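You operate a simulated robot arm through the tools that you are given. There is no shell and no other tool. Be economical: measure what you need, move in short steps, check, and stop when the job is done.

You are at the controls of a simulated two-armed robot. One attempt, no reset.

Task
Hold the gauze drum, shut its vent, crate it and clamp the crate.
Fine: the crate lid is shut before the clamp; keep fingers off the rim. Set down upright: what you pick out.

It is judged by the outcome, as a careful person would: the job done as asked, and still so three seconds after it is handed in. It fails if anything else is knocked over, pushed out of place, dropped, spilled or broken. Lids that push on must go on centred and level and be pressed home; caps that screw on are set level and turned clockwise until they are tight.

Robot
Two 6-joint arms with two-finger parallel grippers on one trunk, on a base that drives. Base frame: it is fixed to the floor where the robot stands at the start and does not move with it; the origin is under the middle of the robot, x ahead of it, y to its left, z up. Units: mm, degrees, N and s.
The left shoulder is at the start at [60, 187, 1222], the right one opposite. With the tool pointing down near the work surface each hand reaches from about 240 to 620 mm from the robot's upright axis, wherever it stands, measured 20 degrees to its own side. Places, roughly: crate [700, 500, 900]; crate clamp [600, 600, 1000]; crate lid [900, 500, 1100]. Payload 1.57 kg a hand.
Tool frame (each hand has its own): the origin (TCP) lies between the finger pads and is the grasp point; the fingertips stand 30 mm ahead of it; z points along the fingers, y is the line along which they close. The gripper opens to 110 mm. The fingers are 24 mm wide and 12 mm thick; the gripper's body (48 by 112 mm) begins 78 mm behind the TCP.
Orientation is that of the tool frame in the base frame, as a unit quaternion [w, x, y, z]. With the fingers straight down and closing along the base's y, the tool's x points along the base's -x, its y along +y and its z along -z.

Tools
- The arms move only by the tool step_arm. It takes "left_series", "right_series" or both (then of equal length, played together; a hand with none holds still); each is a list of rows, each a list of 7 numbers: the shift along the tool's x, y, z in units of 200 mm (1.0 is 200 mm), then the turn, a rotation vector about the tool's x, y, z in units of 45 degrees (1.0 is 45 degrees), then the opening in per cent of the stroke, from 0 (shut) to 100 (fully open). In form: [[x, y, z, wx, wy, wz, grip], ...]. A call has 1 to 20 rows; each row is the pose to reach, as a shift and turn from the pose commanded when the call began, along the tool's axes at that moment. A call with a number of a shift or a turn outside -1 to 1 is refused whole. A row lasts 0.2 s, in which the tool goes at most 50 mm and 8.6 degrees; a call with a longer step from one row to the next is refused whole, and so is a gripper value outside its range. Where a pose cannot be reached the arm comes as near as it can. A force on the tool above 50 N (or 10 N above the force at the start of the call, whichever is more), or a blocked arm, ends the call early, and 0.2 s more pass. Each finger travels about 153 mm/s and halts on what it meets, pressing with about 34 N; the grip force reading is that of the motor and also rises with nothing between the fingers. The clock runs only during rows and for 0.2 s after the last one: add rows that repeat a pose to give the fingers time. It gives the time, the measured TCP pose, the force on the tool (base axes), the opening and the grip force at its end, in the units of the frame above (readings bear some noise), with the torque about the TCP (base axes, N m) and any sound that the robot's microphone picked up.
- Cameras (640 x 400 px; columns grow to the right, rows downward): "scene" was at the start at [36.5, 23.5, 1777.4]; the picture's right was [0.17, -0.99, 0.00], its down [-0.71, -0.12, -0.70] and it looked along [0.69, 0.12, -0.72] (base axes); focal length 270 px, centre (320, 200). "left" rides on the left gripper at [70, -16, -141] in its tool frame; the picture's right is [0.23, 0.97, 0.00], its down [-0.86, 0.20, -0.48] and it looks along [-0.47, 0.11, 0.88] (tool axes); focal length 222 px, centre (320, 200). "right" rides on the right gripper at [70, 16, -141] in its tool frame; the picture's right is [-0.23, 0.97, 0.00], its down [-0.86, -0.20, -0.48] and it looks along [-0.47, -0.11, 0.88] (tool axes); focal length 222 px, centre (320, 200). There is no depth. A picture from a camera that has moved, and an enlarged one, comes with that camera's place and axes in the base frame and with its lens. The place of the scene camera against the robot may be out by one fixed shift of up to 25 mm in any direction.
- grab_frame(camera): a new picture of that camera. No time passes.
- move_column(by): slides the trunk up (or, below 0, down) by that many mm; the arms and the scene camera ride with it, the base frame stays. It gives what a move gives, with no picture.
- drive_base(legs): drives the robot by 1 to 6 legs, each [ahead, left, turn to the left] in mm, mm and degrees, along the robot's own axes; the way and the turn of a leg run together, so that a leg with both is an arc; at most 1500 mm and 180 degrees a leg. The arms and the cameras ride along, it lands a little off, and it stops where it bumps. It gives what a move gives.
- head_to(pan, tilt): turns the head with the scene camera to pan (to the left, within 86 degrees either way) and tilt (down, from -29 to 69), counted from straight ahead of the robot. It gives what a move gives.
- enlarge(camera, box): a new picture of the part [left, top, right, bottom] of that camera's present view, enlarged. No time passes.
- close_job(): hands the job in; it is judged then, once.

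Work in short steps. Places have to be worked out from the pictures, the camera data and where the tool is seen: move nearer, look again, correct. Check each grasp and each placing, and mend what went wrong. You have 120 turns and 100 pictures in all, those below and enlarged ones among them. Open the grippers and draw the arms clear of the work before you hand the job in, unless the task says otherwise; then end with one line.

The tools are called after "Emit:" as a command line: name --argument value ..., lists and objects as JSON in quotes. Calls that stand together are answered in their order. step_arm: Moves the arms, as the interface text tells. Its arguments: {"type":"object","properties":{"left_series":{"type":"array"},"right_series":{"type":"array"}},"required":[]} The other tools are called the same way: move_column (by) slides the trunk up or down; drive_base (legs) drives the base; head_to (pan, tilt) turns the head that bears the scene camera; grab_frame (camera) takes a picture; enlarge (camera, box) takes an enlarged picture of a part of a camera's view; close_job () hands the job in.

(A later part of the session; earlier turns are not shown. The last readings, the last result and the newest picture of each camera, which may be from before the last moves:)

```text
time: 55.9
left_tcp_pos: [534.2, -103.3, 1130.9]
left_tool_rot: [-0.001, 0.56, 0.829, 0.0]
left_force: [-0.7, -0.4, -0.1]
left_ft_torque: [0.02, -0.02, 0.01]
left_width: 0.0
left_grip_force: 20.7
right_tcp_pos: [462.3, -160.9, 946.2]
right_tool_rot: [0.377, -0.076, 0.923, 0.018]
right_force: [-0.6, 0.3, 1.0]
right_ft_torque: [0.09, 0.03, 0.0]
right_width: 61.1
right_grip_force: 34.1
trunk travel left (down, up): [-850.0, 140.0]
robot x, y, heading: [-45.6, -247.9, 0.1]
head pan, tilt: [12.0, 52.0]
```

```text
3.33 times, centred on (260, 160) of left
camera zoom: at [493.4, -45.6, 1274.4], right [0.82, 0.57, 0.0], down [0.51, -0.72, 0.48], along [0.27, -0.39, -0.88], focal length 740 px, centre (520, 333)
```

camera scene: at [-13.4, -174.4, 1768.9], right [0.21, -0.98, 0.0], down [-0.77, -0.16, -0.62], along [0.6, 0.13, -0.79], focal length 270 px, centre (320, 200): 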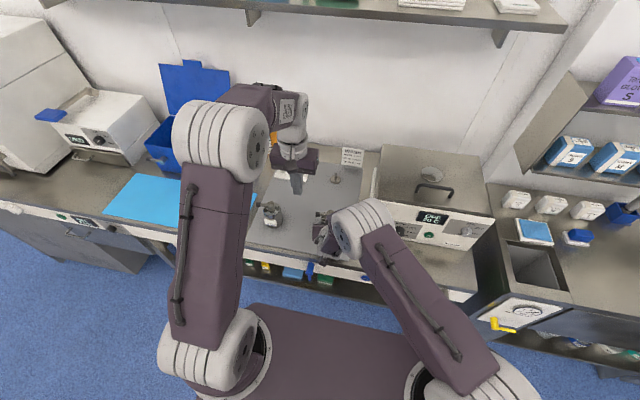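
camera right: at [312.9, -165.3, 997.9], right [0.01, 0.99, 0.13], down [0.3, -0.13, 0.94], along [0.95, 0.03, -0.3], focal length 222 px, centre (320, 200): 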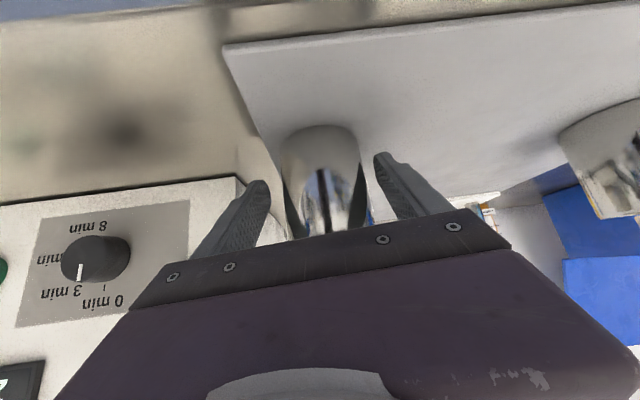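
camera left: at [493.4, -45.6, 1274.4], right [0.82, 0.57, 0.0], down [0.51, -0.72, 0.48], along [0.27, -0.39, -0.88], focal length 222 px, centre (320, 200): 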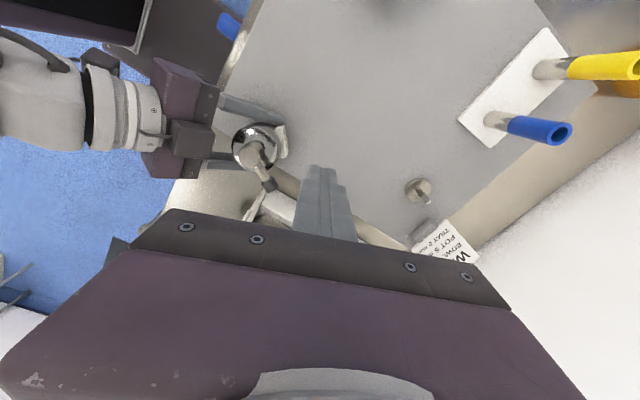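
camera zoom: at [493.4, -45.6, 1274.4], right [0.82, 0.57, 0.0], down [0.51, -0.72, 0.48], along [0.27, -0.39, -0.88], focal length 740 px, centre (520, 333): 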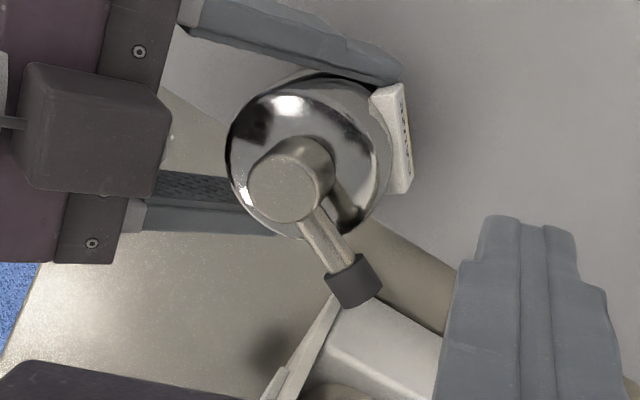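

The drum is held at 61 mm, with the stem at (469, -162), the cap at (508, -183) and the label on the far side. The lever can now swing counter-clockwise over free space. I bring the left hand over the cap, aligned to straddle it.

Emit:
step_arm --left_series '[[-0.05, -0.046, 0.02, 0, 0, -0.145, 10], [-0.105, -0.093, 0.04, 0, 0, -0.29, 20], [-0.157, -0.139, 0.06, 0, 0, -0.435, 30], [-0.21, -0.185, 0.08, 0, 0, -0.58, 40], [-0.262, -0.232, 0.1, 0, 0, -0.725, 40], [-0.314, -0.278, 0.105, 0, 0, -0.867, 40]]'

Emit:
grab_frame --camera "left"

```text
time: 57.3
left_tcp_pos: [505.6, -182.7, 1110.0]
left_tool_rot: [-0.001, 0.25, 0.968, 0.001]
left_force: [0.0, 0.0, 0.1]
left_ft_torque: [-0.01, 0.0, 0.0]
left_width: 43.9
left_grip_force: 0.0
right_tcp_pos: [462.3, -161.6, 947.8]
right_tool_rot: [0.377, -0.076, 0.923, 0.018]
right_force: [-1.1, 0.1, 2.0]
right_ft_torque: [0.14, 0.02, 0.01]
right_width: 60.9
right_grip_force: 34.0
trunk travel left (down, up): [-850.0, 140.0]
robot x, y, heading: [-41.2, -249.6, 0.3]
head pan, tilt: [12.0, 52.0]
```

```text
38 pictures are left
camera left: at [437.4, -163.9, 1253.5], right [0.27, 0.96, 0.0], down [0.85, -0.24, 0.48], along [0.46, -0.13, -0.88], focal length 222 px, centre (320, 200)
```

left: 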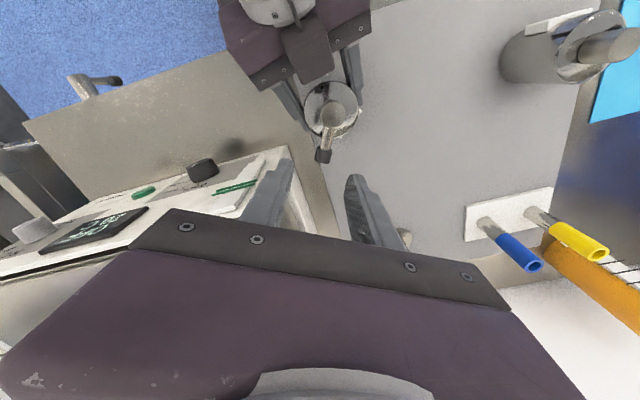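

The fingers straddle the lever's end. I descend 86 mm and close on the cap.

Emit:
step_arm --left_series '[[0, 0, 0.15, 0, 0, 0, 40], [0, 0, 0.3, 0, 0, 0, 40], [0, 0, 0.43, 0, 0, 0, 40], [0, 0, 0.43, 0, 0, 0, 25], [0, 0, 0.43, 0, 0, 0, 10], [0, 0, 0.43, 0, 0, 0, 10]]'

Emit:
enlarge --camera "left" --box '[200, 60, 440, 240]'

```text
time: 58.7
left_tcp_pos: [506.9, -180.7, 1025.6]
left_tool_rot: [0.0, 0.251, 0.968, 0.0]
left_force: [8.6, 3.1, -2.4]
left_ft_torque: [-0.06, -0.3, -0.47]
left_width: 17.6
left_grip_force: 32.2
right_tcp_pos: [462.1, -161.3, 948.1]
right_tool_rot: [0.378, -0.076, 0.923, 0.017]
right_force: [-8.1, -3.1, 7.2]
right_ft_torque: [0.36, -0.65, 0.0]
right_width: 60.8
right_grip_force: 34.0
trunk travel left (down, up): [-850.0, 140.0]
robot x, y, heading: [-47.8, -248.3, 0.1]
head pan, tilt: [12.0, 52.0]
```

```text
2.22 times, centred on (320, 150) of left
camera zoom: at [438.3, -163.4, 1167.4], right [0.27, 0.96, 0.0], down [0.84, -0.24, 0.48], along [0.46, -0.13, -0.88], focal length 494 px, centre (320, 311)
```

zoom: 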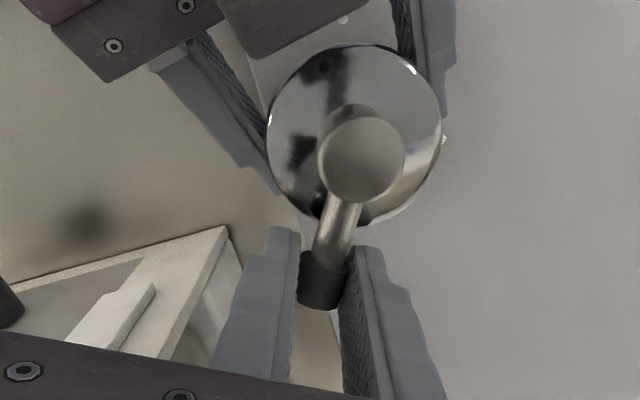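

The cap is gripped, with the pivot at (472.5, -160) and radius 40 mm. I sweep the lever 45° counter-clockwise while the right hand holds the drum.

Emit:
step_arm --left_series '[[0.0006, 0.0265, 0, 0, 0, -0.167, 10], [0.0046, 0.0525, 0, 0, 0, -0.333, 10], [0.012, 0.078, 0, 0, 0, -0.5, 10], [0.0225, 0.102, 0, 0, 0, -0.667, 10], [0.036, 0.1247, 0, 0, 0, -0.833, 10], [0.053, 0.145, 0, 0, 0, -1.0, 10]]'

Emit:
enlarge --camera "left" --box '[200, 60, 440, 240]'

```text
time: 60.1
left_tcp_pos: [512.0, -150.8, 1023.4]
left_tool_rot: [0.0, -0.141, 0.99, 0.001]
left_force: [10.1, 12.5, -0.6]
left_ft_torque: [0.2, -0.36, -0.51]
left_width: 17.6
left_grip_force: 32.3
right_tcp_pos: [462.7, -161.6, 946.5]
right_tool_rot: [0.378, -0.075, 0.923, 0.018]
right_force: [-8.2, -12.6, 6.6]
right_ft_torque: [0.92, -0.42, -0.04]
right_width: 60.6
right_grip_force: 33.3
trunk travel left (down, up): [-850.0, 140.0]
robot x, y, heading: [-47.6, -250.0, 0.2]
head pan, tilt: [12.0, 52.0]
```

```text
2.22 times, centred on (320, 150) of left
camera zoom: at [449.1, -186.9, 1167.5], right [-0.49, 0.87, 0.0], down [0.77, 0.43, 0.48], along [0.42, 0.24, -0.88], focal length 494 px, centre (320, 311)
```

zoom: 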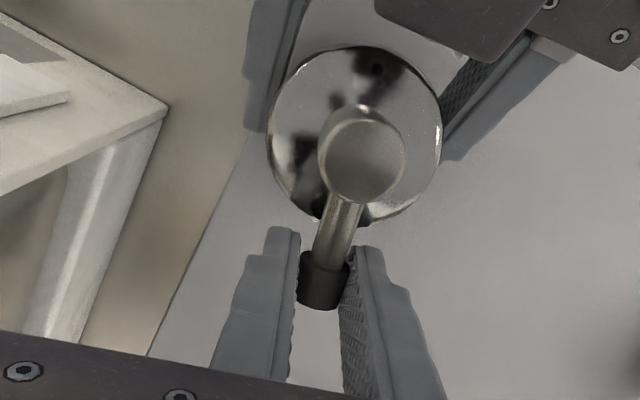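

The lever is following, with about 0.5 N·m on the hand. I check the drum's label from the right camera before going on.

Emit:
grab_frame --camera "right"

Emit:
step_arm --left_series '[[0.0006, 0.0265, 0, 0, 0, -0.167, 10], [0.0046, 0.0525, 0, 0, 0, -0.333, 10], [0.012, 0.078, 0, 0, 0, -0.5, 10]]'

Emit:
grab_frame --camera "right"

Emit:
grab_frame --camera "left"

```text
35 pictures are left
camera right: at [311.9, -166.1, 998.2], right [0.01, 0.99, 0.13], down [0.3, -0.13, 0.94], along [0.95, 0.03, -0.3], focal length 222 px, centre (320, 200)
```

right: 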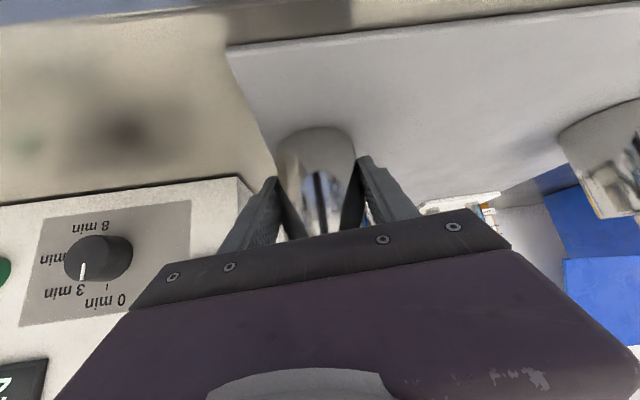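

```text
time: 60.9
left_tcp_pos: [503.8, -136.7, 1026.1]
left_tool_rot: [0.0, -0.331, 0.944, 0.0]
left_force: [5.5, 18.4, 3.8]
left_ft_torque: [0.24, -0.12, -0.53]
left_width: 17.5
left_grip_force: 32.5
right_tcp_pos: [462.7, -161.5, 946.5]
right_tool_rot: [0.378, -0.075, 0.922, 0.017]
right_force: [-3.3, -18.0, 2.2]
right_ft_torque: [1.11, 0.0, -0.17]
right_width: 60.9
right_grip_force: 34.2
trunk travel left (down, up): [-850.0, 140.0]
robot x, y, heading: [-46.0, -250.5, 0.1]
head pan, tilt: [12.0, 52.0]
```

```text
34 pictures are left
camera right: at [311.8, -166.2, 998.1], right [0.01, 0.99, 0.13], down [0.3, -0.13, 0.94], along [0.95, 0.03, -0.3], focal length 222 px, centre (320, 200)
```

right: 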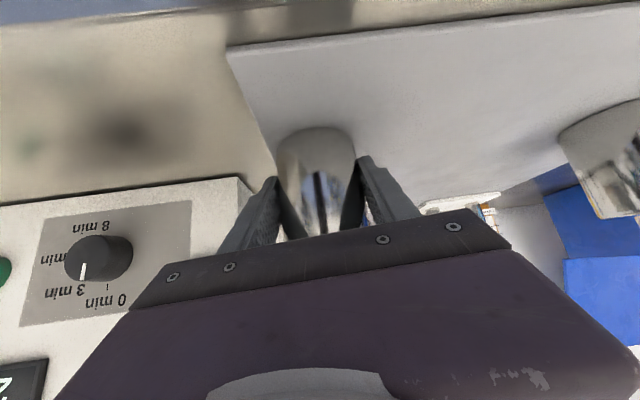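

```text
33 pictures are left
camera left: at [460.5, -193.9, 1167.5], right [-0.79, 0.62, 0.0], down [0.54, 0.69, 0.48], along [0.3, 0.38, -0.88], focal length 222 px, centre (320, 200)
```

left: 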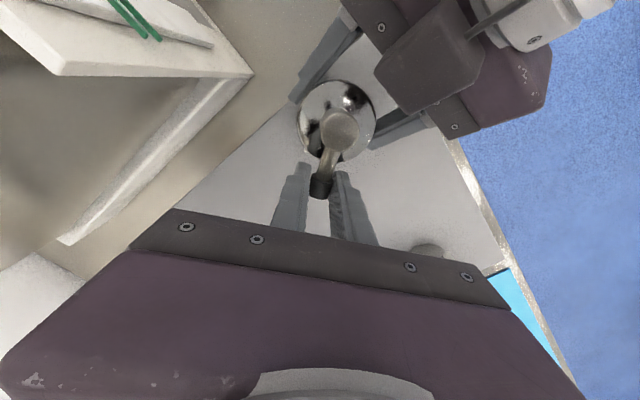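

The drum body has not turned: the label is still hidden on the far side, while the lever has swung about 67°. I ease the sideways strain and sweep another 22°, watching for a stop.

Emit:
step_arm --left_series '[[-0.0054, 0.0345, 0, 0, 0, -0.167, 10], [-0.0014, 0.0605, 0, 0, 0, -0.333, 10], [0.006, 0.086, 0, 0, 0, -0.5, 10]]'

Emit:
enlarge --camera "left" --box '[220, 50, 460, 230]'

```text
time: 61.7
left_tcp_pos: [492.9, -126.9, 1025.6]
left_tool_rot: [0.001, -0.508, 0.861, -0.003]
left_force: [12.5, -11.9, 8.2]
left_ft_torque: [-0.42, -0.13, -0.58]
left_width: 20.4
left_grip_force: 33.4
right_tcp_pos: [461.9, -158.6, 948.2]
right_tool_rot: [0.378, -0.079, 0.922, 0.018]
right_force: [-8.6, 13.2, 1.4]
right_ft_torque: [-0.52, -0.36, 1.23]
right_width: 61.1
right_grip_force: 33.9
trunk travel left (down, up): [-850.0, 140.0]
robot x, y, heading: [-48.2, -246.8, 0.2]
head pan, tilt: [12.0, 52.0]
```

```text
2.22 times, centred on (340, 140) of left
camera zoom: at [474.0, -195.8, 1168.5], right [-0.96, 0.27, 0.0], down [0.24, 0.85, 0.48], along [0.13, 0.46, -0.88], focal length 494 px, centre (276, 333)
```

zoom: 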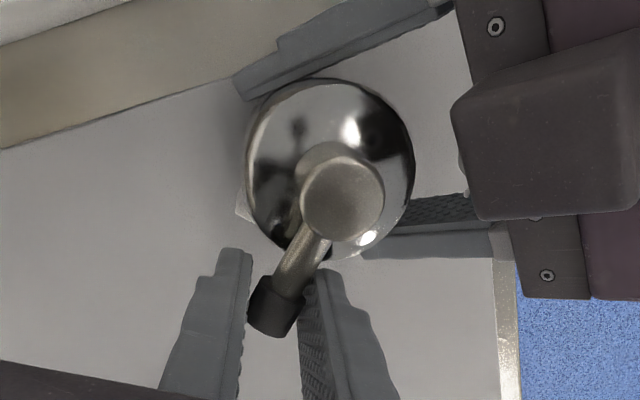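

The lever has stopped following and is skewed in the pads, with right-hand torque jumping to 1.2 N·m, so it has reached its closed stop. I open the left hand and lift it to check.

Emit:
step_arm --left_series '[[0, 0, 0, 0, 0, 0, 25], [0, 0, 0, 0, 0, 0, 45], [0, 0, -0.15, 0, 0, 0, 45], [0, 0, -0.3, 0, 0, 0, 45], [0, 0, -0.5, 0, 0, 0, 45]]'

Emit:
enlarge --camera "left" --box '[220, 50, 460, 230]'

```text
time: 62.9
left_tcp_pos: [490.3, -122.6, 1125.1]
left_tool_rot: [0.0, -0.508, 0.862, 0.001]
left_force: [-0.2, 0.3, 0.2]
left_ft_torque: [0.0, -0.01, 0.0]
left_width: 49.7
left_grip_force: 0.1
right_tcp_pos: [461.5, -161.2, 947.9]
right_tool_rot: [0.379, -0.075, 0.922, 0.017]
right_force: [2.6, -0.4, 10.9]
right_ft_torque: [0.13, 0.18, 0.0]
right_width: 60.8
right_grip_force: 33.9
trunk travel left (down, up): [-850.0, 140.0]
robot x, y, heading: [-42.6, -250.1, 0.0]
head pan, tilt: [12.0, 52.0]
```

```text
2.22 times, centred on (340, 140) of left
camera zoom: at [472.2, -194.1, 1268.5], right [-0.96, 0.27, 0.0], down [0.24, 0.84, 0.48], along [0.13, 0.46, -0.88], focal length 494 px, centre (276, 333)
```

zoom: 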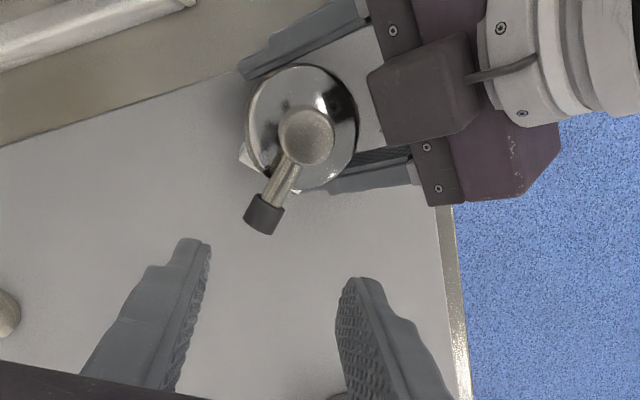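

The lever now lies right over the label, as a closed position would. I lift the held drum with the trunk, and move the left hand up and to the left, out of the way.

Emit:
move_column --by 130

Emit:
step_arm --left_series '[[0.0, 0.0, -0.2, 0, 0, 0.19, 45], [0.0, 0.0, -0.4, 0, 0, 0.38, 30], [0.1, 0.1, -0.5, 0, 0, 0.57, 10], [0.2, 0.25, -0.5, 0, 0, 0.76, 0], [0.3, 0.4, -0.5, 0, 0, 0.95, 0], [0.4, 0.55, -0.5, 0, 0, 1.0, 0], [0.45, 0.7, -0.5, 0, 0, 1.0, 0]]'

Emit:
grab_frame --camera "right"

```text
time: 64.5
left_tcp_pos: [491.9, -123.6, 1255.2]
left_tool_rot: [0.0, -0.507, 0.862, 0.001]
left_force: [0.8, 0.3, -0.4]
left_ft_torque: [-0.04, 0.02, -0.01]
left_width: 49.3
left_grip_force: 0.0
right_tcp_pos: [462.6, -161.2, 1076.8]
right_tool_rot: [0.378, -0.076, 0.923, 0.018]
right_force: [-0.2, -0.1, -2.0]
right_ft_torque: [0.02, -0.02, -0.01]
right_width: 60.6
right_grip_force: 34.0
trunk travel left (down, up): [-980.0, 10.0]
robot x, y, heading: [-43.4, -247.2, 0.3]
head pan, tilt: [12.0, 52.0]
```

```text
time: 66.1
left_tcp_pos: [324.9, -134.8, 1356.3]
left_tool_rot: [0.0, -0.137, 0.991, 0.0]
left_force: [-0.7, 0.4, 0.2]
left_ft_torque: [-0.02, 0.02, -0.04]
left_width: 0.1
left_grip_force: 21.5
right_tcp_pos: [460.4, -161.7, 1077.1]
right_tool_rot: [0.379, -0.075, 0.922, 0.017]
right_force: [-0.8, -0.1, -2.3]
right_ft_torque: [0.0, 0.0, -0.01]
right_width: 60.2
right_grip_force: 34.2
trunk travel left (down, up): [-980.0, 10.0]
robot x, y, heading: [-45.8, -248.2, -0.2]
head pan, tilt: [12.0, 52.0]
```

```text
30 pictures are left
camera right: at [310.9, -165.7, 1128.6], right [0.01, 0.99, 0.13], down [0.3, -0.13, 0.95], along [0.95, 0.03, -0.3], focal length 222 px, centre (320, 200)
```

right: 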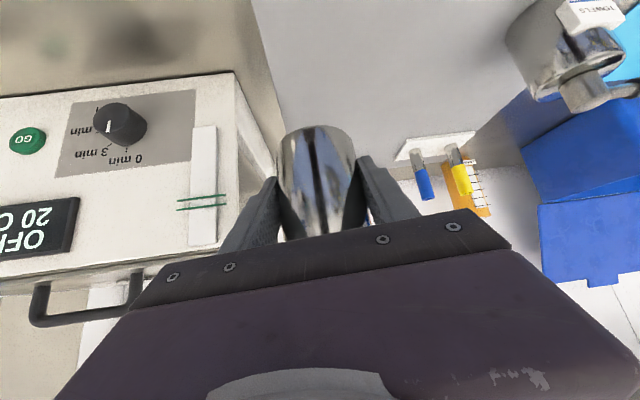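

The drum is lifted and steady at about 2 N. I first bring the left arm back to its own side, then back the robot off a bit so the drum passes clear of the towels drum, and drive left to face the crate.

Emit:
step_arm --left_series '[[0.0, 0.2, 0, 0, 0, 0.06, 0], [0.0, 0.4, 0, 0, 0, 0.12, 0], [0.0, 0.6, 0, 0, 0, 0.18, 0], [0.0, 0.8, 0, 0, 0, 0.24, 0], [0.0, 1.0, 0, 0, 0, 0.3, 0]]'

Emit:
drive_base --legs '[[-80, 0, 0], [0, 780, 0]]'

Emit:
head_to --pan -3 --tilt 42

Emit:
grab_frame --camera "scene"

```text
time: 67.3
left_tcp_pos: [270.6, 58.5, 1355.2]
left_tool_rot: [0.0, -0.021, 1.0, 0.0]
left_force: [-0.5, -0.3, 1.2]
left_ft_torque: [-0.05, -0.02, 0.04]
left_width: 0.0
left_grip_force: 21.8
right_tcp_pos: [462.3, -159.4, 1076.7]
right_tool_rot: [0.378, -0.076, 0.923, 0.018]
right_force: [0.3, 0.1, -1.9]
right_ft_torque: [-0.01, 0.0, 0.0]
right_width: 60.5
right_grip_force: 34.2
trunk travel left (down, up): [-980.0, 10.0]
robot x, y, heading: [-43.4, -247.6, 0.1]
head pan, tilt: [12.0, 52.0]
```

```text
time: 72.1
left_tcp_pos: [184.8, 833.6, 1356.9]
left_tool_rot: [-0.001, -0.026, 1.0, 0.001]
left_force: [-0.5, -1.1, -0.3]
left_ft_torque: [0.02, 0.0, 0.01]
left_width: 0.0
left_grip_force: 21.3
right_tcp_pos: [377.1, 617.4, 1077.7]
right_tool_rot: [0.377, -0.078, 0.923, 0.019]
right_force: [-0.3, 0.5, -2.4]
right_ft_torque: [0.01, 0.04, 0.0]
right_width: 60.6
right_grip_force: 33.6
trunk travel left (down, up): [-980.0, 10.0]
robot x, y, heading: [-127.2, 530.0, 0.6]
head pan, tilt: [12.0, 52.0]
```

```text
time: 72.9
left_tcp_pos: [186.3, 835.6, 1355.7]
left_tool_rot: [0.0, -0.025, 1.0, 0.001]
left_force: [-0.1, -0.4, 0.0]
left_ft_torque: [0.03, -0.02, -0.02]
left_width: 0.2
left_grip_force: 21.5
right_tcp_pos: [376.4, 617.9, 1078.4]
right_tool_rot: [0.378, -0.079, 0.922, 0.018]
right_force: [0.4, 0.3, -2.1]
right_ft_torque: [-0.01, 0.02, 0.03]
right_width: 60.9
right_grip_force: 34.4
trunk travel left (down, up): [-980.0, 10.0]
robot x, y, heading: [-131.1, 526.9, 0.3]
head pan, tilt: [-3.0, 42.0]
```

```text
29 pictures are left
camera scene: at [-87.9, 532.9, 1912.7], right [-0.04, -1.0, 0.0], down [-0.67, 0.03, -0.74], along [0.74, -0.03, -0.67], focal length 270 px, centre (320, 200)
```

scene: 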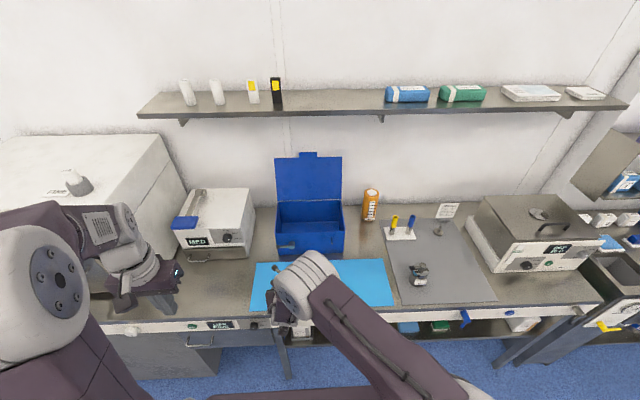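

Clear view of the crate now. I enlarge it to measure the walls, opening, clamp and lid.

Emit:
enlarge --camera "scene" --box '[250, 140, 370, 270]'

Emit:
grab_frame --camera "right"

```text
3.08 times, centred on (310, 205) of scene
camera zoom: at [-87.9, 532.9, 1912.7], right [-0.04, -1.0, 0.0], down [-0.67, 0.03, -0.74], along [0.74, -0.03, -0.67], focal length 831 px, centre (351, 185)
```

zoom: 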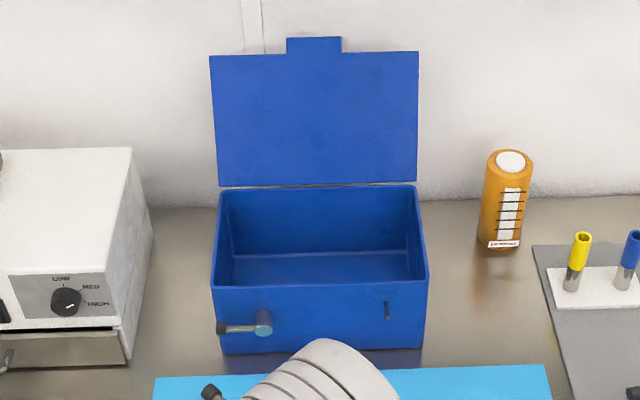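

```text
27 pictures are left
camera right: at [227.1, 612.6, 1128.1], right [0.0, 0.99, 0.13], down [0.3, -0.13, 0.94], along [0.95, 0.04, -0.3], focal length 222 px, centre (320, 200)
```

right: 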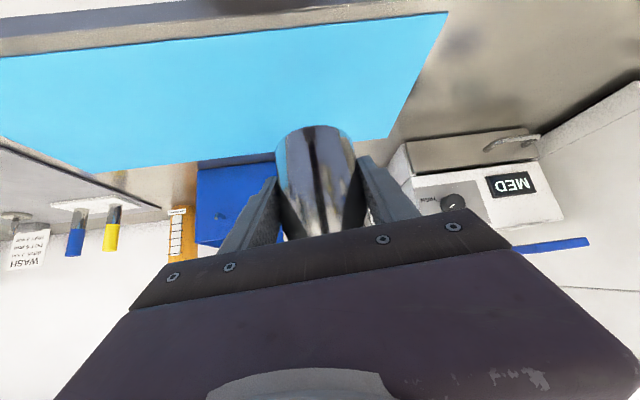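

Crate: x 660–860, y 399–694, rim z ≈ 1051, lid leaning back. The clamp pivot is on the front face near (650, 627, 988), its lever pointing +y. At 45° the hand would foul the crate wall, so I'll set the drum down on the bench and regrip it more steeply. I drive ahead and lower it onto the blue mat.

Emit:
drive_base --legs '[[130, -20, 0]]'

Emit:
move_column --by -126

Emit:
grab_frame --camera "right"

```text
time: 74.2
left_tcp_pos: [310.5, 817.8, 1357.6]
left_tool_rot: [0.001, -0.026, 1.0, 0.0]
left_force: [-0.7, -0.7, 0.7]
left_ft_torque: [-0.04, 0.01, 0.05]
left_width: 0.0
left_grip_force: 21.7
right_tcp_pos: [502.6, 601.4, 1078.3]
right_tool_rot: [0.379, -0.079, 0.922, 0.019]
right_force: [-0.2, 0.1, -2.1]
right_ft_torque: [0.0, 0.02, 0.04]
right_width: 60.6
right_grip_force: 34.1
trunk travel left (down, up): [-980.0, 10.0]
robot x, y, heading: [1.1, 506.0, 0.5]
head pan, tilt: [-3.0, 42.0]
```

```text
time: 75.7
left_tcp_pos: [314.3, 817.4, 1229.8]
left_tool_rot: [0.0, -0.026, 1.0, 0.0]
left_force: [0.8, 0.4, -0.1]
left_ft_torque: [-0.03, 0.01, -0.02]
left_width: 0.0
left_grip_force: 20.8
right_tcp_pos: [506.9, 599.8, 950.7]
right_tool_rot: [0.377, -0.08, 0.923, 0.02]
right_force: [1.0, -0.3, -1.8]
right_ft_torque: [-0.02, 0.03, 0.0]
right_width: 60.2
right_grip_force: 33.5
trunk travel left (down, up): [-854.0, 136.0]
robot x, y, heading: [-1.6, 509.1, 0.5]
head pan, tilt: [-3.0, 42.0]
```

```text
26 pictures are left
camera right: at [356.7, 594.5, 1002.0], right [0.0, 0.99, 0.13], down [0.3, -0.13, 0.94], along [0.95, 0.04, -0.3], focal length 222 px, centre (320, 200)
```

right: 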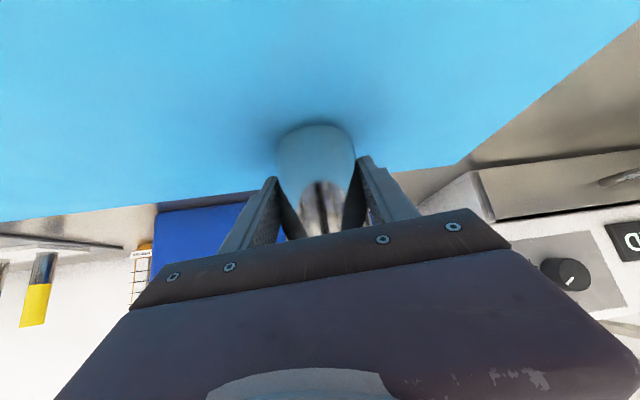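

The drum is still hanging about 4 mm above the mat. I lower the last few millimetres.

Emit:
move_column --by -3.5

```text
time: 76.3
left_tcp_pos: [314.6, 816.4, 1225.6]
left_tool_rot: [-0.001, -0.026, 1.0, 0.0]
left_force: [-0.3, -0.4, -0.1]
left_ft_torque: [0.01, 0.04, 0.01]
left_width: 0.2
left_grip_force: 21.2
right_tcp_pos: [506.4, 599.3, 947.6]
right_tool_rot: [0.377, -0.08, 0.923, 0.019]
right_force: [0.1, -0.5, -2.7]
right_ft_torque: [-0.01, 0.02, 0.01]
right_width: 60.6
right_grip_force: 34.0
trunk travel left (down, up): [-851.0, 139.0]
robot x, y, heading: [2.5, 506.2, 0.6]
head pan, tilt: [-3.0, 42.0]
```

Emit:
move_column --by -2.5

```text
time: 76.8
left_tcp_pos: [313.7, 816.8, 1222.7]
left_tool_rot: [0.0, -0.026, 1.0, 0.001]
left_force: [-0.7, 0.4, 0.5]
left_ft_torque: [0.03, 0.04, -0.01]
left_width: 0.0
left_grip_force: 21.5
right_tcp_pos: [506.5, 599.8, 946.2]
right_tool_rot: [0.378, -0.08, 0.922, 0.02]
right_force: [-0.8, 0.4, -0.7]
right_ft_torque: [0.03, 0.06, 0.02]
right_width: 60.4
right_grip_force: 33.9
trunk travel left (down, up): [-848.0, 142.0]
robot x, y, heading: [3.8, 508.2, 0.6]
head pan, tilt: [-3.0, 42.0]
```

It is touching down. I lower 1.5 mm more, open the right hand and back off along its axis.

Emit:
move_column --by -1.5

Emit:
step_arm --right_series '[[0, 0, 0, 0, 0, 0, 60], [0, 0, 0, 0, 0, 0, 75], [0, 0, 0, 0, 0, 0, 95], [0, 0, -0.1, 0, 0, 0, 95], [0, 0, -0.2, 0, 0, 0, 95], [0, 0, -0.3, 0, 0, 0, 95]]'

Emit:
grab_frame --camera "right"

```text
time: 77.3
left_tcp_pos: [312.4, 816.7, 1221.8]
left_tool_rot: [0.0, -0.026, 1.0, 0.001]
left_force: [0.3, -0.4, -0.1]
left_ft_torque: [0.04, -0.02, -0.02]
left_width: 0.0
left_grip_force: 21.5
right_tcp_pos: [506.8, 599.3, 945.3]
right_tool_rot: [0.379, -0.08, 0.922, 0.021]
right_force: [-0.5, -1.0, 8.0]
right_ft_torque: [0.09, 0.29, 0.05]
right_width: 60.6
right_grip_force: 34.2
trunk travel left (down, up): [-847.0, 143.0]
robot x, y, heading: [-1.0, 512.1, 0.7]
head pan, tilt: [-3.0, 42.0]
```

```text
time: 78.7
left_tcp_pos: [312.6, 817.4, 1221.6]
left_tool_rot: [0.0, -0.026, 1.0, 0.001]
left_force: [-0.6, 0.8, 0.6]
left_ft_torque: [0.02, -0.01, 0.0]
left_width: 0.0
left_grip_force: 20.9
right_tcp_pos: [463.8, 594.9, 986.7]
right_tool_rot: [0.378, -0.08, 0.922, 0.019]
right_force: [-0.2, 0.1, -0.3]
right_ft_torque: [0.0, 0.0, 0.01]
right_width: 104.4
right_grip_force: 0.1
trunk travel left (down, up): [-847.0, 143.0]
robot x, y, heading: [-1.0, 512.0, 0.5]
head pan, tilt: [-3.0, 42.0]
```

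```text
25 pictures are left
camera right: at [314.2, 588.9, 1037.9], right [0.0, 0.99, 0.13], down [0.3, -0.13, 0.95], along [0.95, 0.04, -0.3], focal length 222 px, centre (320, 200)
```

right: 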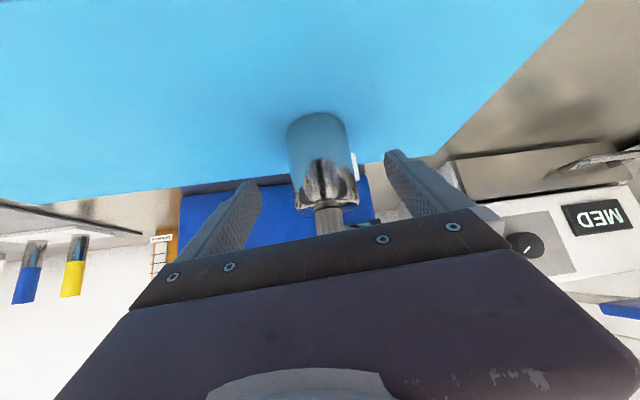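

The drum stands upright on the mat at about (516, 601). I raise the right hand and steepen it to about 20° from vertical for the regrasp.

Emit:
step_arm --right_series '[[-0.1, 0, -0.08, 0, 0, 0, 95], [-0.2, 0, -0.16, 0, 0.14, 0, 95], [-0.312, 0, -0.234, 0, 0.28, 0, 95], [-0.312, 0, -0.234, 0, 0.42, 0, 95], [-0.312, 0, -0.234, 0, 0.556, 0, 95]]'

Emit:
grab_frame --camera "right"

```text
time: 79.9
left_tcp_pos: [312.4, 816.8, 1221.4]
left_tool_rot: [-0.001, -0.026, 1.0, 0.001]
left_force: [-0.1, 0.7, 0.3]
left_ft_torque: [-0.02, 0.04, 0.01]
left_width: 0.0
left_grip_force: 21.7
right_tcp_pos: [476.4, 600.2, 1064.5]
right_tool_rot: [0.168, -0.082, 0.982, 0.003]
right_force: [-1.0, 0.0, 0.0]
right_ft_torque: [0.0, -0.01, -0.01]
right_width: 104.6
right_grip_force: 0.1
trunk travel left (down, up): [-847.0, 143.0]
robot x, y, heading: [-1.0, 514.0, 0.5]
head pan, tilt: [-3.0, 42.0]
```

```text
24 pictures are left
camera right: at [362.0, 600.5, 1172.6], right [0.05, 1.0, 0.05], down [0.67, -0.08, 0.74], along [0.74, -0.01, -0.67], focal length 222 px, centre (320, 200)
```

right: 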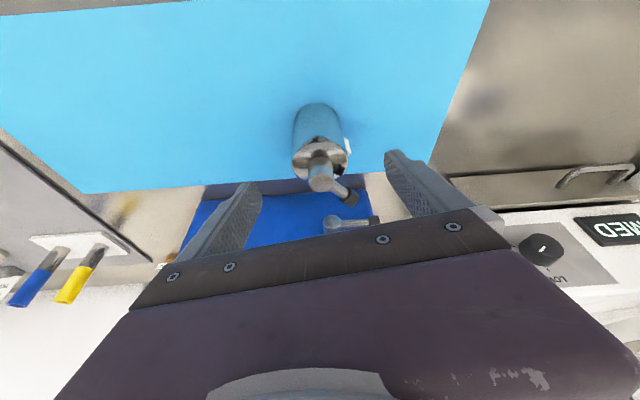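

The drum is lined up between the fingers. I descend along the tilted axis to the grasp, then check before closing.

Emit:
step_arm --right_series '[[0.006, -0.01, 0.13, 0, 0, 0, 95], [0.006, -0.01, 0.26, 0, 0, 0, 95], [0.006, -0.01, 0.38, 0, 0, 0, 95], [0.006, -0.01, 0.498, 0, 0, 0, 95]]'

Emit:
grab_frame --camera "right"

```text
time: 80.9
left_tcp_pos: [314.3, 816.8, 1221.8]
left_tool_rot: [-0.001, -0.026, 1.0, 0.0]
left_force: [-0.1, -0.4, -0.8]
left_ft_torque: [0.04, 0.0, -0.01]
left_width: 0.0
left_grip_force: 21.2
right_tcp_pos: [509.2, 599.3, 968.1]
right_tool_rot: [0.17, -0.081, 0.982, 0.001]
right_force: [0.4, -0.4, 0.7]
right_ft_torque: [0.02, -0.01, -0.01]
right_width: 104.5
right_grip_force: 0.2
trunk travel left (down, up): [-847.0, 143.0]
robot x, y, heading: [1.6, 507.7, 0.6]
head pan, tilt: [-3.0, 42.0]
```

```text
23 pictures are left
camera right: at [394.7, 601.0, 1077.7], right [0.05, 1.0, 0.05], down [0.67, -0.07, 0.74], along [0.74, -0.01, -0.67], focal length 222 px, centre (320, 200)
```

right: 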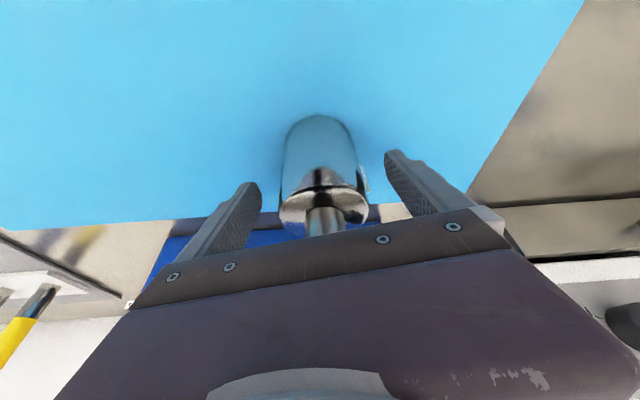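

The grasp looks centred, with the fingertips well below the lid edge. I close, and check for width and tilt.

Emit:
step_arm --right_series '[[0, 0, 0, 0, 0, 0, 70], [0, 0, 0, 0, 0, 0, 55], [0, 0, 0, 0, 0, 0, 35], [0, 0, 0, 0, 0, 0, 35]]'

Emit:
move_column --by 140

Emit:
grab_frame --camera "right"

```text
time: 81.9
left_tcp_pos: [314.0, 817.0, 1222.9]
left_tool_rot: [0.0, -0.026, 1.0, 0.001]
left_force: [0.1, 0.7, -0.1]
left_ft_torque: [0.0, 0.01, 0.01]
left_width: 0.0
left_grip_force: 21.2
right_tcp_pos: [507.3, 600.2, 969.7]
right_tool_rot: [0.17, -0.082, 0.982, 0.002]
right_force: [-0.9, 1.2, 1.8]
right_ft_torque: [0.24, 0.03, -0.02]
right_width: 60.6
right_grip_force: 33.8
trunk travel left (down, up): [-847.0, 143.0]
robot x, y, heading: [-0.0, 510.3, 0.5]
head pan, tilt: [-3.0, 42.0]
```

```text
time: 83.6
left_tcp_pos: [313.3, 818.0, 1361.6]
left_tool_rot: [-0.001, -0.027, 1.0, 0.0]
left_force: [0.2, -0.6, 0.3]
left_ft_torque: [0.05, 0.01, -0.01]
left_width: 0.1
left_grip_force: 21.3
right_tcp_pos: [509.1, 600.1, 1108.1]
right_tool_rot: [0.169, -0.082, 0.982, 0.002]
right_force: [0.2, -0.2, -2.2]
right_ft_torque: [-0.04, 0.0, -0.01]
right_width: 60.6
right_grip_force: 34.0
trunk travel left (down, up): [-987.0, 3.0]
robot x, y, heading: [-3.3, 508.6, 0.7]
head pan, tilt: [-3.0, 42.0]
```

```text
22 pictures are left
camera right: at [394.3, 601.1, 1217.9], right [0.05, 1.0, 0.05], down [0.67, -0.07, 0.74], along [0.74, -0.01, -0.67], focal length 222 px, centre (320, 200)
```

right: 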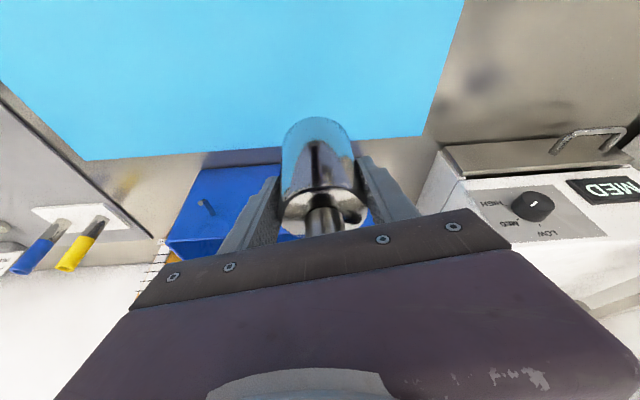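

The drum is held and lifted (60.6 mm, ~2 N). From this camera the crate's front is nearer x ≈ 638, with its right side at y ≈ 389 and rim ≈ 1053. I raise the hand 45 mm more and drive ahead toward the crate.

Emit:
step_arm --right_series '[[-0.025, 0, -0.075, 0, 0, 0, 35], [-0.05, 0, -0.15, 0, 0, 0, 35], [-0.075, 0, -0.212, 0, 0, 0, 35]]'

Emit:
drive_base --legs '[[150, 50, 0]]'

```text
time: 84.4
left_tcp_pos: [315.0, 816.3, 1362.0]
left_tool_rot: [0.0, -0.026, 1.0, 0.002]
left_force: [0.5, -0.5, 0.5]
left_ft_torque: [-0.02, -0.01, 0.0]
left_width: 0.2
left_grip_force: 21.3
right_tcp_pos: [508.5, 600.6, 1153.9]
right_tool_rot: [0.168, -0.081, 0.982, 0.002]
right_force: [0.2, 0.4, -1.9]
right_ft_torque: [0.01, 0.03, 0.01]
right_width: 60.2
right_grip_force: 34.3
trunk travel left (down, up): [-987.0, 3.0]
robot x, y, heading: [2.0, 508.2, 0.6]
head pan, tilt: [-3.0, 42.0]
```

```text
time: 85.8
left_tcp_pos: [459.9, 865.0, 1363.0]
left_tool_rot: [0.001, -0.025, 1.0, 0.001]
left_force: [-0.4, -0.1, -0.2]
left_ft_torque: [-0.04, -0.05, 0.01]
left_width: 0.1
left_grip_force: 21.4
right_tcp_pos: [654.7, 650.7, 1155.3]
right_tool_rot: [0.169, -0.081, 0.982, 0.001]
right_force: [0.3, -0.6, -1.4]
right_ft_torque: [0.0, 0.0, 0.0]
right_width: 60.5
right_grip_force: 34.3
trunk travel left (down, up): [-987.0, 3.0]
robot x, y, heading: [148.0, 558.1, 0.6]
head pan, tilt: [-3.0, 42.0]
```

No bump. I carry the drum across to above the right half of the crate at about (760, 500).

Emit:
step_arm --right_series '[[-0.067, -0.164, 0.027, 0, 0, 0, 35], [-0.134, -0.328, 0.055, 0, 0, 0, 35], [-0.201, -0.492, 0.082, 0, 0, 0, 35], [-0.268, -0.656, 0.11, 0, 0, 0, 35], [-0.335, -0.82, 0.137, 0, 0, 0, 35]]'

Emit:
grab_frame --camera "right"

Emit:
grab_frame --camera "scene"

```text
time: 87.0
left_tcp_pos: [463.3, 865.9, 1362.4]
left_tool_rot: [-0.001, -0.026, 1.0, 0.002]
left_force: [-0.2, -0.6, 0.1]
left_ft_torque: [0.02, -0.01, 0.01]
left_width: 0.0
left_grip_force: 21.7
right_tcp_pos: [757.2, 499.2, 1155.0]
right_tool_rot: [0.168, -0.082, 0.982, 0.002]
right_force: [0.2, -0.7, -3.1]
right_ft_torque: [0.04, 0.03, 0.03]
right_width: 60.5
right_grip_force: 33.8
trunk travel left (down, up): [-987.0, 3.0]
robot x, y, heading: [153.7, 559.1, 0.5]
head pan, tilt: [-3.0, 42.0]
```

```text
21 pictures are left
camera right: at [642.3, 500.6, 1264.6], right [0.05, 1.0, 0.05], down [0.67, -0.08, 0.74], along [0.74, -0.01, -0.67], focal length 222 px, centre (320, 200)
```

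right: 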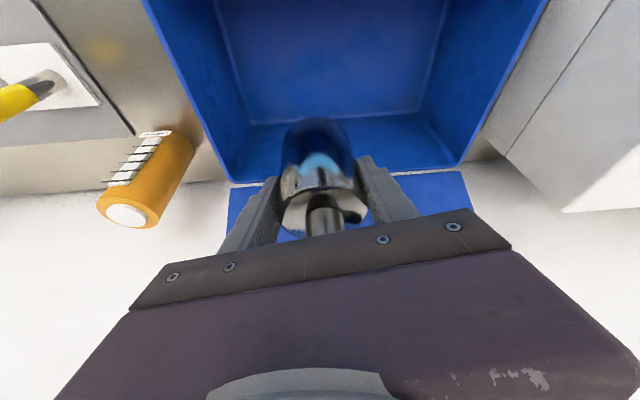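

```text
20 pictures are left
camera scene: at [191.0, 562.3, 1919.3], right [-0.04, -1.0, 0.0], down [-0.67, 0.03, -0.74], along [0.74, -0.03, -0.67], focal length 270 px, centre (320, 200)
```

scene: 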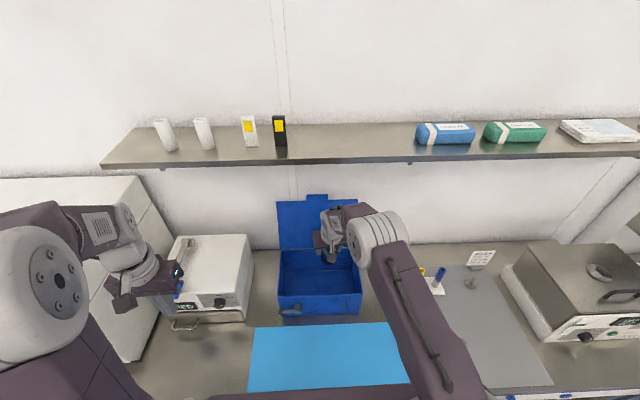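

The drum hangs over the crate's interior (y 389–681, back wall near 834). I shift 10 mm deeper for camera clearance and lower with the trunk in stages.

Emit:
step_arm --right_series '[[-0.0465, -0.008, 0.0165, 0, 0, 0, 35]]'

Emit:
move_column --by -90

Emit:
move_column --by -78

Emit:
grab_frame --camera "right"

```text
time: 87.4
left_tcp_pos: [463.3, 868.6, 1361.7]
left_tool_rot: [-0.001, -0.026, 1.0, 0.0]
left_force: [0.8, 0.4, 0.2]
left_ft_torque: [0.0, -0.01, 0.01]
left_width: 0.0
left_grip_force: 21.4
right_tcp_pos: [765.8, 503.0, 1155.5]
right_tool_rot: [0.169, -0.081, 0.982, 0.001]
right_force: [0.5, 0.4, -2.8]
right_ft_torque: [-0.02, 0.02, 0.0]
right_width: 60.6
right_grip_force: 34.0
trunk travel left (down, up): [-987.0, 3.0]
robot x, y, heading: [149.7, 559.3, 0.7]
head pan, tilt: [-3.0, 42.0]
```

```text
time: 88.6
left_tcp_pos: [462.8, 867.6, 1272.1]
left_tool_rot: [0.001, -0.025, 1.0, 0.001]
left_force: [0.4, 0.8, -0.3]
left_ft_torque: [-0.02, 0.02, -0.05]
left_width: 0.2
left_grip_force: 21.5
right_tcp_pos: [766.2, 501.6, 1064.0]
right_tool_rot: [0.168, -0.081, 0.982, 0.002]
right_force: [-0.9, -0.5, -2.9]
right_ft_torque: [-0.01, 0.02, 0.01]
right_width: 60.5
right_grip_force: 34.0
trunk travel left (down, up): [-897.0, 93.0]
robot x, y, heading: [147.8, 561.9, 0.5]
head pan, tilt: [-3.0, 42.0]
```

```text
time: 89.8
left_tcp_pos: [462.8, 867.1, 1193.0]
left_tool_rot: [0.0, -0.026, 1.0, 0.001]
left_force: [0.1, 0.6, -0.7]
left_ft_torque: [0.0, -0.02, 0.01]
left_width: 0.0
left_grip_force: 21.5
right_tcp_pos: [765.1, 502.3, 986.3]
right_tool_rot: [0.168, -0.081, 0.982, 0.002]
right_force: [0.4, -0.3, -2.8]
right_ft_torque: [-0.05, 0.05, 0.0]
right_width: 60.5
right_grip_force: 34.3
trunk travel left (down, up): [-819.0, 171.0]
robot x, y, heading: [150.6, 557.8, 0.6]
head pan, tilt: [-3.0, 42.0]
```

```text
19 pictures are left
camera right: at [651.0, 503.0, 1096.4], right [0.06, 1.0, 0.05], down [0.67, -0.07, 0.74], along [0.74, -0.01, -0.67], focal length 222 px, centre (320, 200)
```

right: 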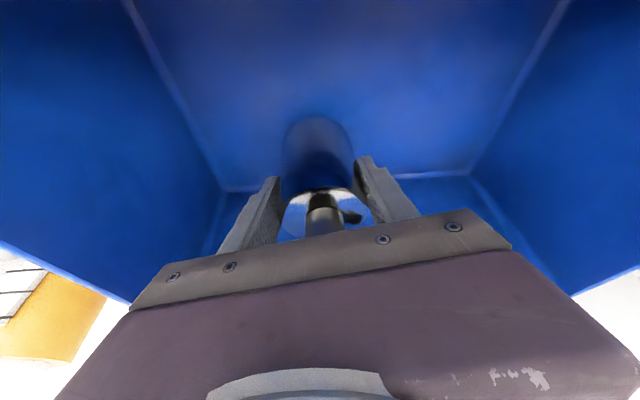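

About 12 mm remain. I lower in small steps, watching the hand force for touchdown.

Emit:
move_column --by -8

Emit:
move_column --by -2

Emit:
move_column --by -1.5

```text
time: 90.3
left_tcp_pos: [463.8, 867.9, 1186.1]
left_tool_rot: [0.0, -0.025, 1.0, 0.001]
left_force: [0.0, -0.2, -0.4]
left_ft_torque: [-0.04, -0.01, 0.02]
left_width: 0.3
left_grip_force: 21.5
right_tcp_pos: [766.4, 501.6, 979.1]
right_tool_rot: [0.168, -0.081, 0.982, 0.001]
right_force: [-0.8, -0.4, -2.2]
right_ft_torque: [0.01, 0.0, -0.01]
right_width: 60.5
right_grip_force: 34.3
trunk travel left (down, up): [-811.0, 179.0]
robot x, y, heading: [147.8, 559.7, 0.5]
head pan, tilt: [-3.0, 42.0]
```

```text
time: 90.9
left_tcp_pos: [462.3, 867.8, 1183.9]
left_tool_rot: [-0.001, -0.025, 1.0, 0.001]
left_force: [0.1, 0.1, 0.0]
left_ft_torque: [-0.02, 0.01, -0.04]
left_width: 0.1
left_grip_force: 21.1
right_tcp_pos: [766.5, 501.3, 976.3]
right_tool_rot: [0.168, -0.081, 0.982, 0.001]
right_force: [-0.5, -0.9, -2.2]
right_ft_torque: [-0.04, -0.03, -0.02]
right_width: 60.2
right_grip_force: 34.1
trunk travel left (down, up): [-809.0, 181.0]
robot x, y, heading: [147.8, 557.6, 0.5]
head pan, tilt: [-3.0, 42.0]
```

```text
time: 91.4
left_tcp_pos: [462.8, 867.7, 1182.4]
left_tool_rot: [-0.002, -0.026, 1.0, 0.0]
left_force: [0.2, -0.3, -0.2]
left_ft_torque: [0.0, 0.0, 0.01]
left_width: 0.0
left_grip_force: 21.6
right_tcp_pos: [765.9, 501.0, 975.0]
right_tool_rot: [0.168, -0.081, 0.982, 0.0]
right_force: [0.3, 0.2, -2.9]
right_ft_torque: [-0.05, 0.04, 0.01]
right_width: 60.5
right_grip_force: 33.6
trunk travel left (down, up): [-807.0, 183.0]
robot x, y, heading: [152.2, 559.2, 0.4]
head pan, tilt: [-3.0, 42.0]
```

Not touching yet. I continue in small steps.

Emit:
move_column --by -1.5

Emit:
move_column --by -1.5

Emit:
move_column --by -1.5

```text
time: 91.9
left_tcp_pos: [463.7, 867.1, 1181.6]
left_tool_rot: [0.0, -0.025, 1.0, 0.001]
left_force: [-0.2, 0.4, 0.2]
left_ft_torque: [0.01, 0.0, -0.05]
left_width: 0.0
left_grip_force: 21.4
right_tcp_pos: [765.4, 501.3, 973.7]
right_tool_rot: [0.168, -0.082, 0.982, 0.001]
right_force: [-0.4, 0.4, -2.5]
right_ft_torque: [0.0, 0.04, 0.0]
right_width: 60.4
right_grip_force: 33.3
trunk travel left (down, up): [-806.0, 184.0]
robot x, y, heading: [149.1, 560.0, 0.6]
head pan, tilt: [-3.0, 42.0]
```

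```text
time: 92.4
left_tcp_pos: [462.5, 867.3, 1179.2]
left_tool_rot: [0.0, -0.025, 1.0, 0.001]
left_force: [-0.3, 0.4, -0.2]
left_ft_torque: [0.01, -0.01, 0.02]
left_width: 0.0
left_grip_force: 21.6
right_tcp_pos: [765.2, 501.1, 973.6]
right_tool_rot: [0.168, -0.081, 0.982, 0.001]
right_force: [0.6, -0.6, -2.4]
right_ft_torque: [-0.01, 0.03, 0.01]
right_width: 60.5
right_grip_force: 34.0
trunk travel left (down, up): [-804.0, 186.0]
robot x, y, heading: [151.3, 559.7, 0.5]
head pan, tilt: [-3.0, 42.0]
```

```text
time: 92.9
left_tcp_pos: [462.3, 867.7, 1178.7]
left_tool_rot: [0.0, -0.026, 1.0, 0.001]
left_force: [0.1, -0.7, -0.2]
left_ft_torque: [-0.02, -0.01, 0.0]
left_width: 0.1
left_grip_force: 22.0
right_tcp_pos: [766.5, 501.8, 973.1]
right_tool_rot: [0.17, -0.081, 0.982, 0.002]
right_force: [-1.2, -0.5, 3.7]
right_ft_torque: [0.13, 0.01, -0.02]
right_width: 60.5
right_grip_force: 33.7
trunk travel left (down, up): [-803.0, 187.0]
robot x, y, heading: [151.6, 556.4, 0.7]
head pan, tilt: [-3.0, 42.0]
```

Touchdown at TCP z ≈ 973. I open the hand and withdraw up along its axis.

Emit:
step_arm --right_series '[[0, 0, 0, 0, 0, 0, 62], [0, 0, 0, 0, 0, 0, 75], [0, 0, 0, 0, 0, 0, 95], [0, 0, -0.15, 0, 0, 0, 95], [0, 0, -0.35, 0, 0, 0, 95], [0, 0, -0.55, 0, 0, 0, 95], [-0.07, 0, -0.75, 0, 0, 0, 95], [-0.14, 0, -0.95, 0, 0, 0, 95]]'

Emit:
grab_frame --camera "right"

```text
time: 94.7
left_tcp_pos: [461.8, 868.4, 1178.8]
left_tool_rot: [0.0, -0.025, 1.0, 0.001]
left_force: [-0.9, 0.1, 0.4]
left_ft_torque: [0.01, 0.03, -0.03]
left_width: 0.2
left_grip_force: 21.6
right_tcp_pos: [727.3, 500.0, 1161.3]
right_tool_rot: [0.168, -0.082, 0.982, 0.002]
right_force: [-0.8, -0.1, 0.0]
right_ft_torque: [0.01, -0.03, 0.0]
right_width: 104.7
right_grip_force: 0.1
trunk travel left (down, up): [-803.0, 187.0]
robot x, y, heading: [153.7, 558.8, 0.5]
head pan, tilt: [-3.0, 42.0]
```

```text
18 pictures are left
camera right: at [612.6, 501.3, 1269.7], right [0.05, 1.0, 0.05], down [0.67, -0.07, 0.74], along [0.74, -0.01, -0.67], focal length 222 px, centre (320, 200)
```

right: 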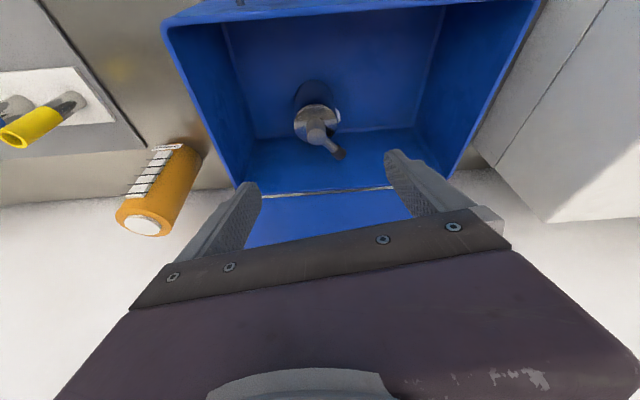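

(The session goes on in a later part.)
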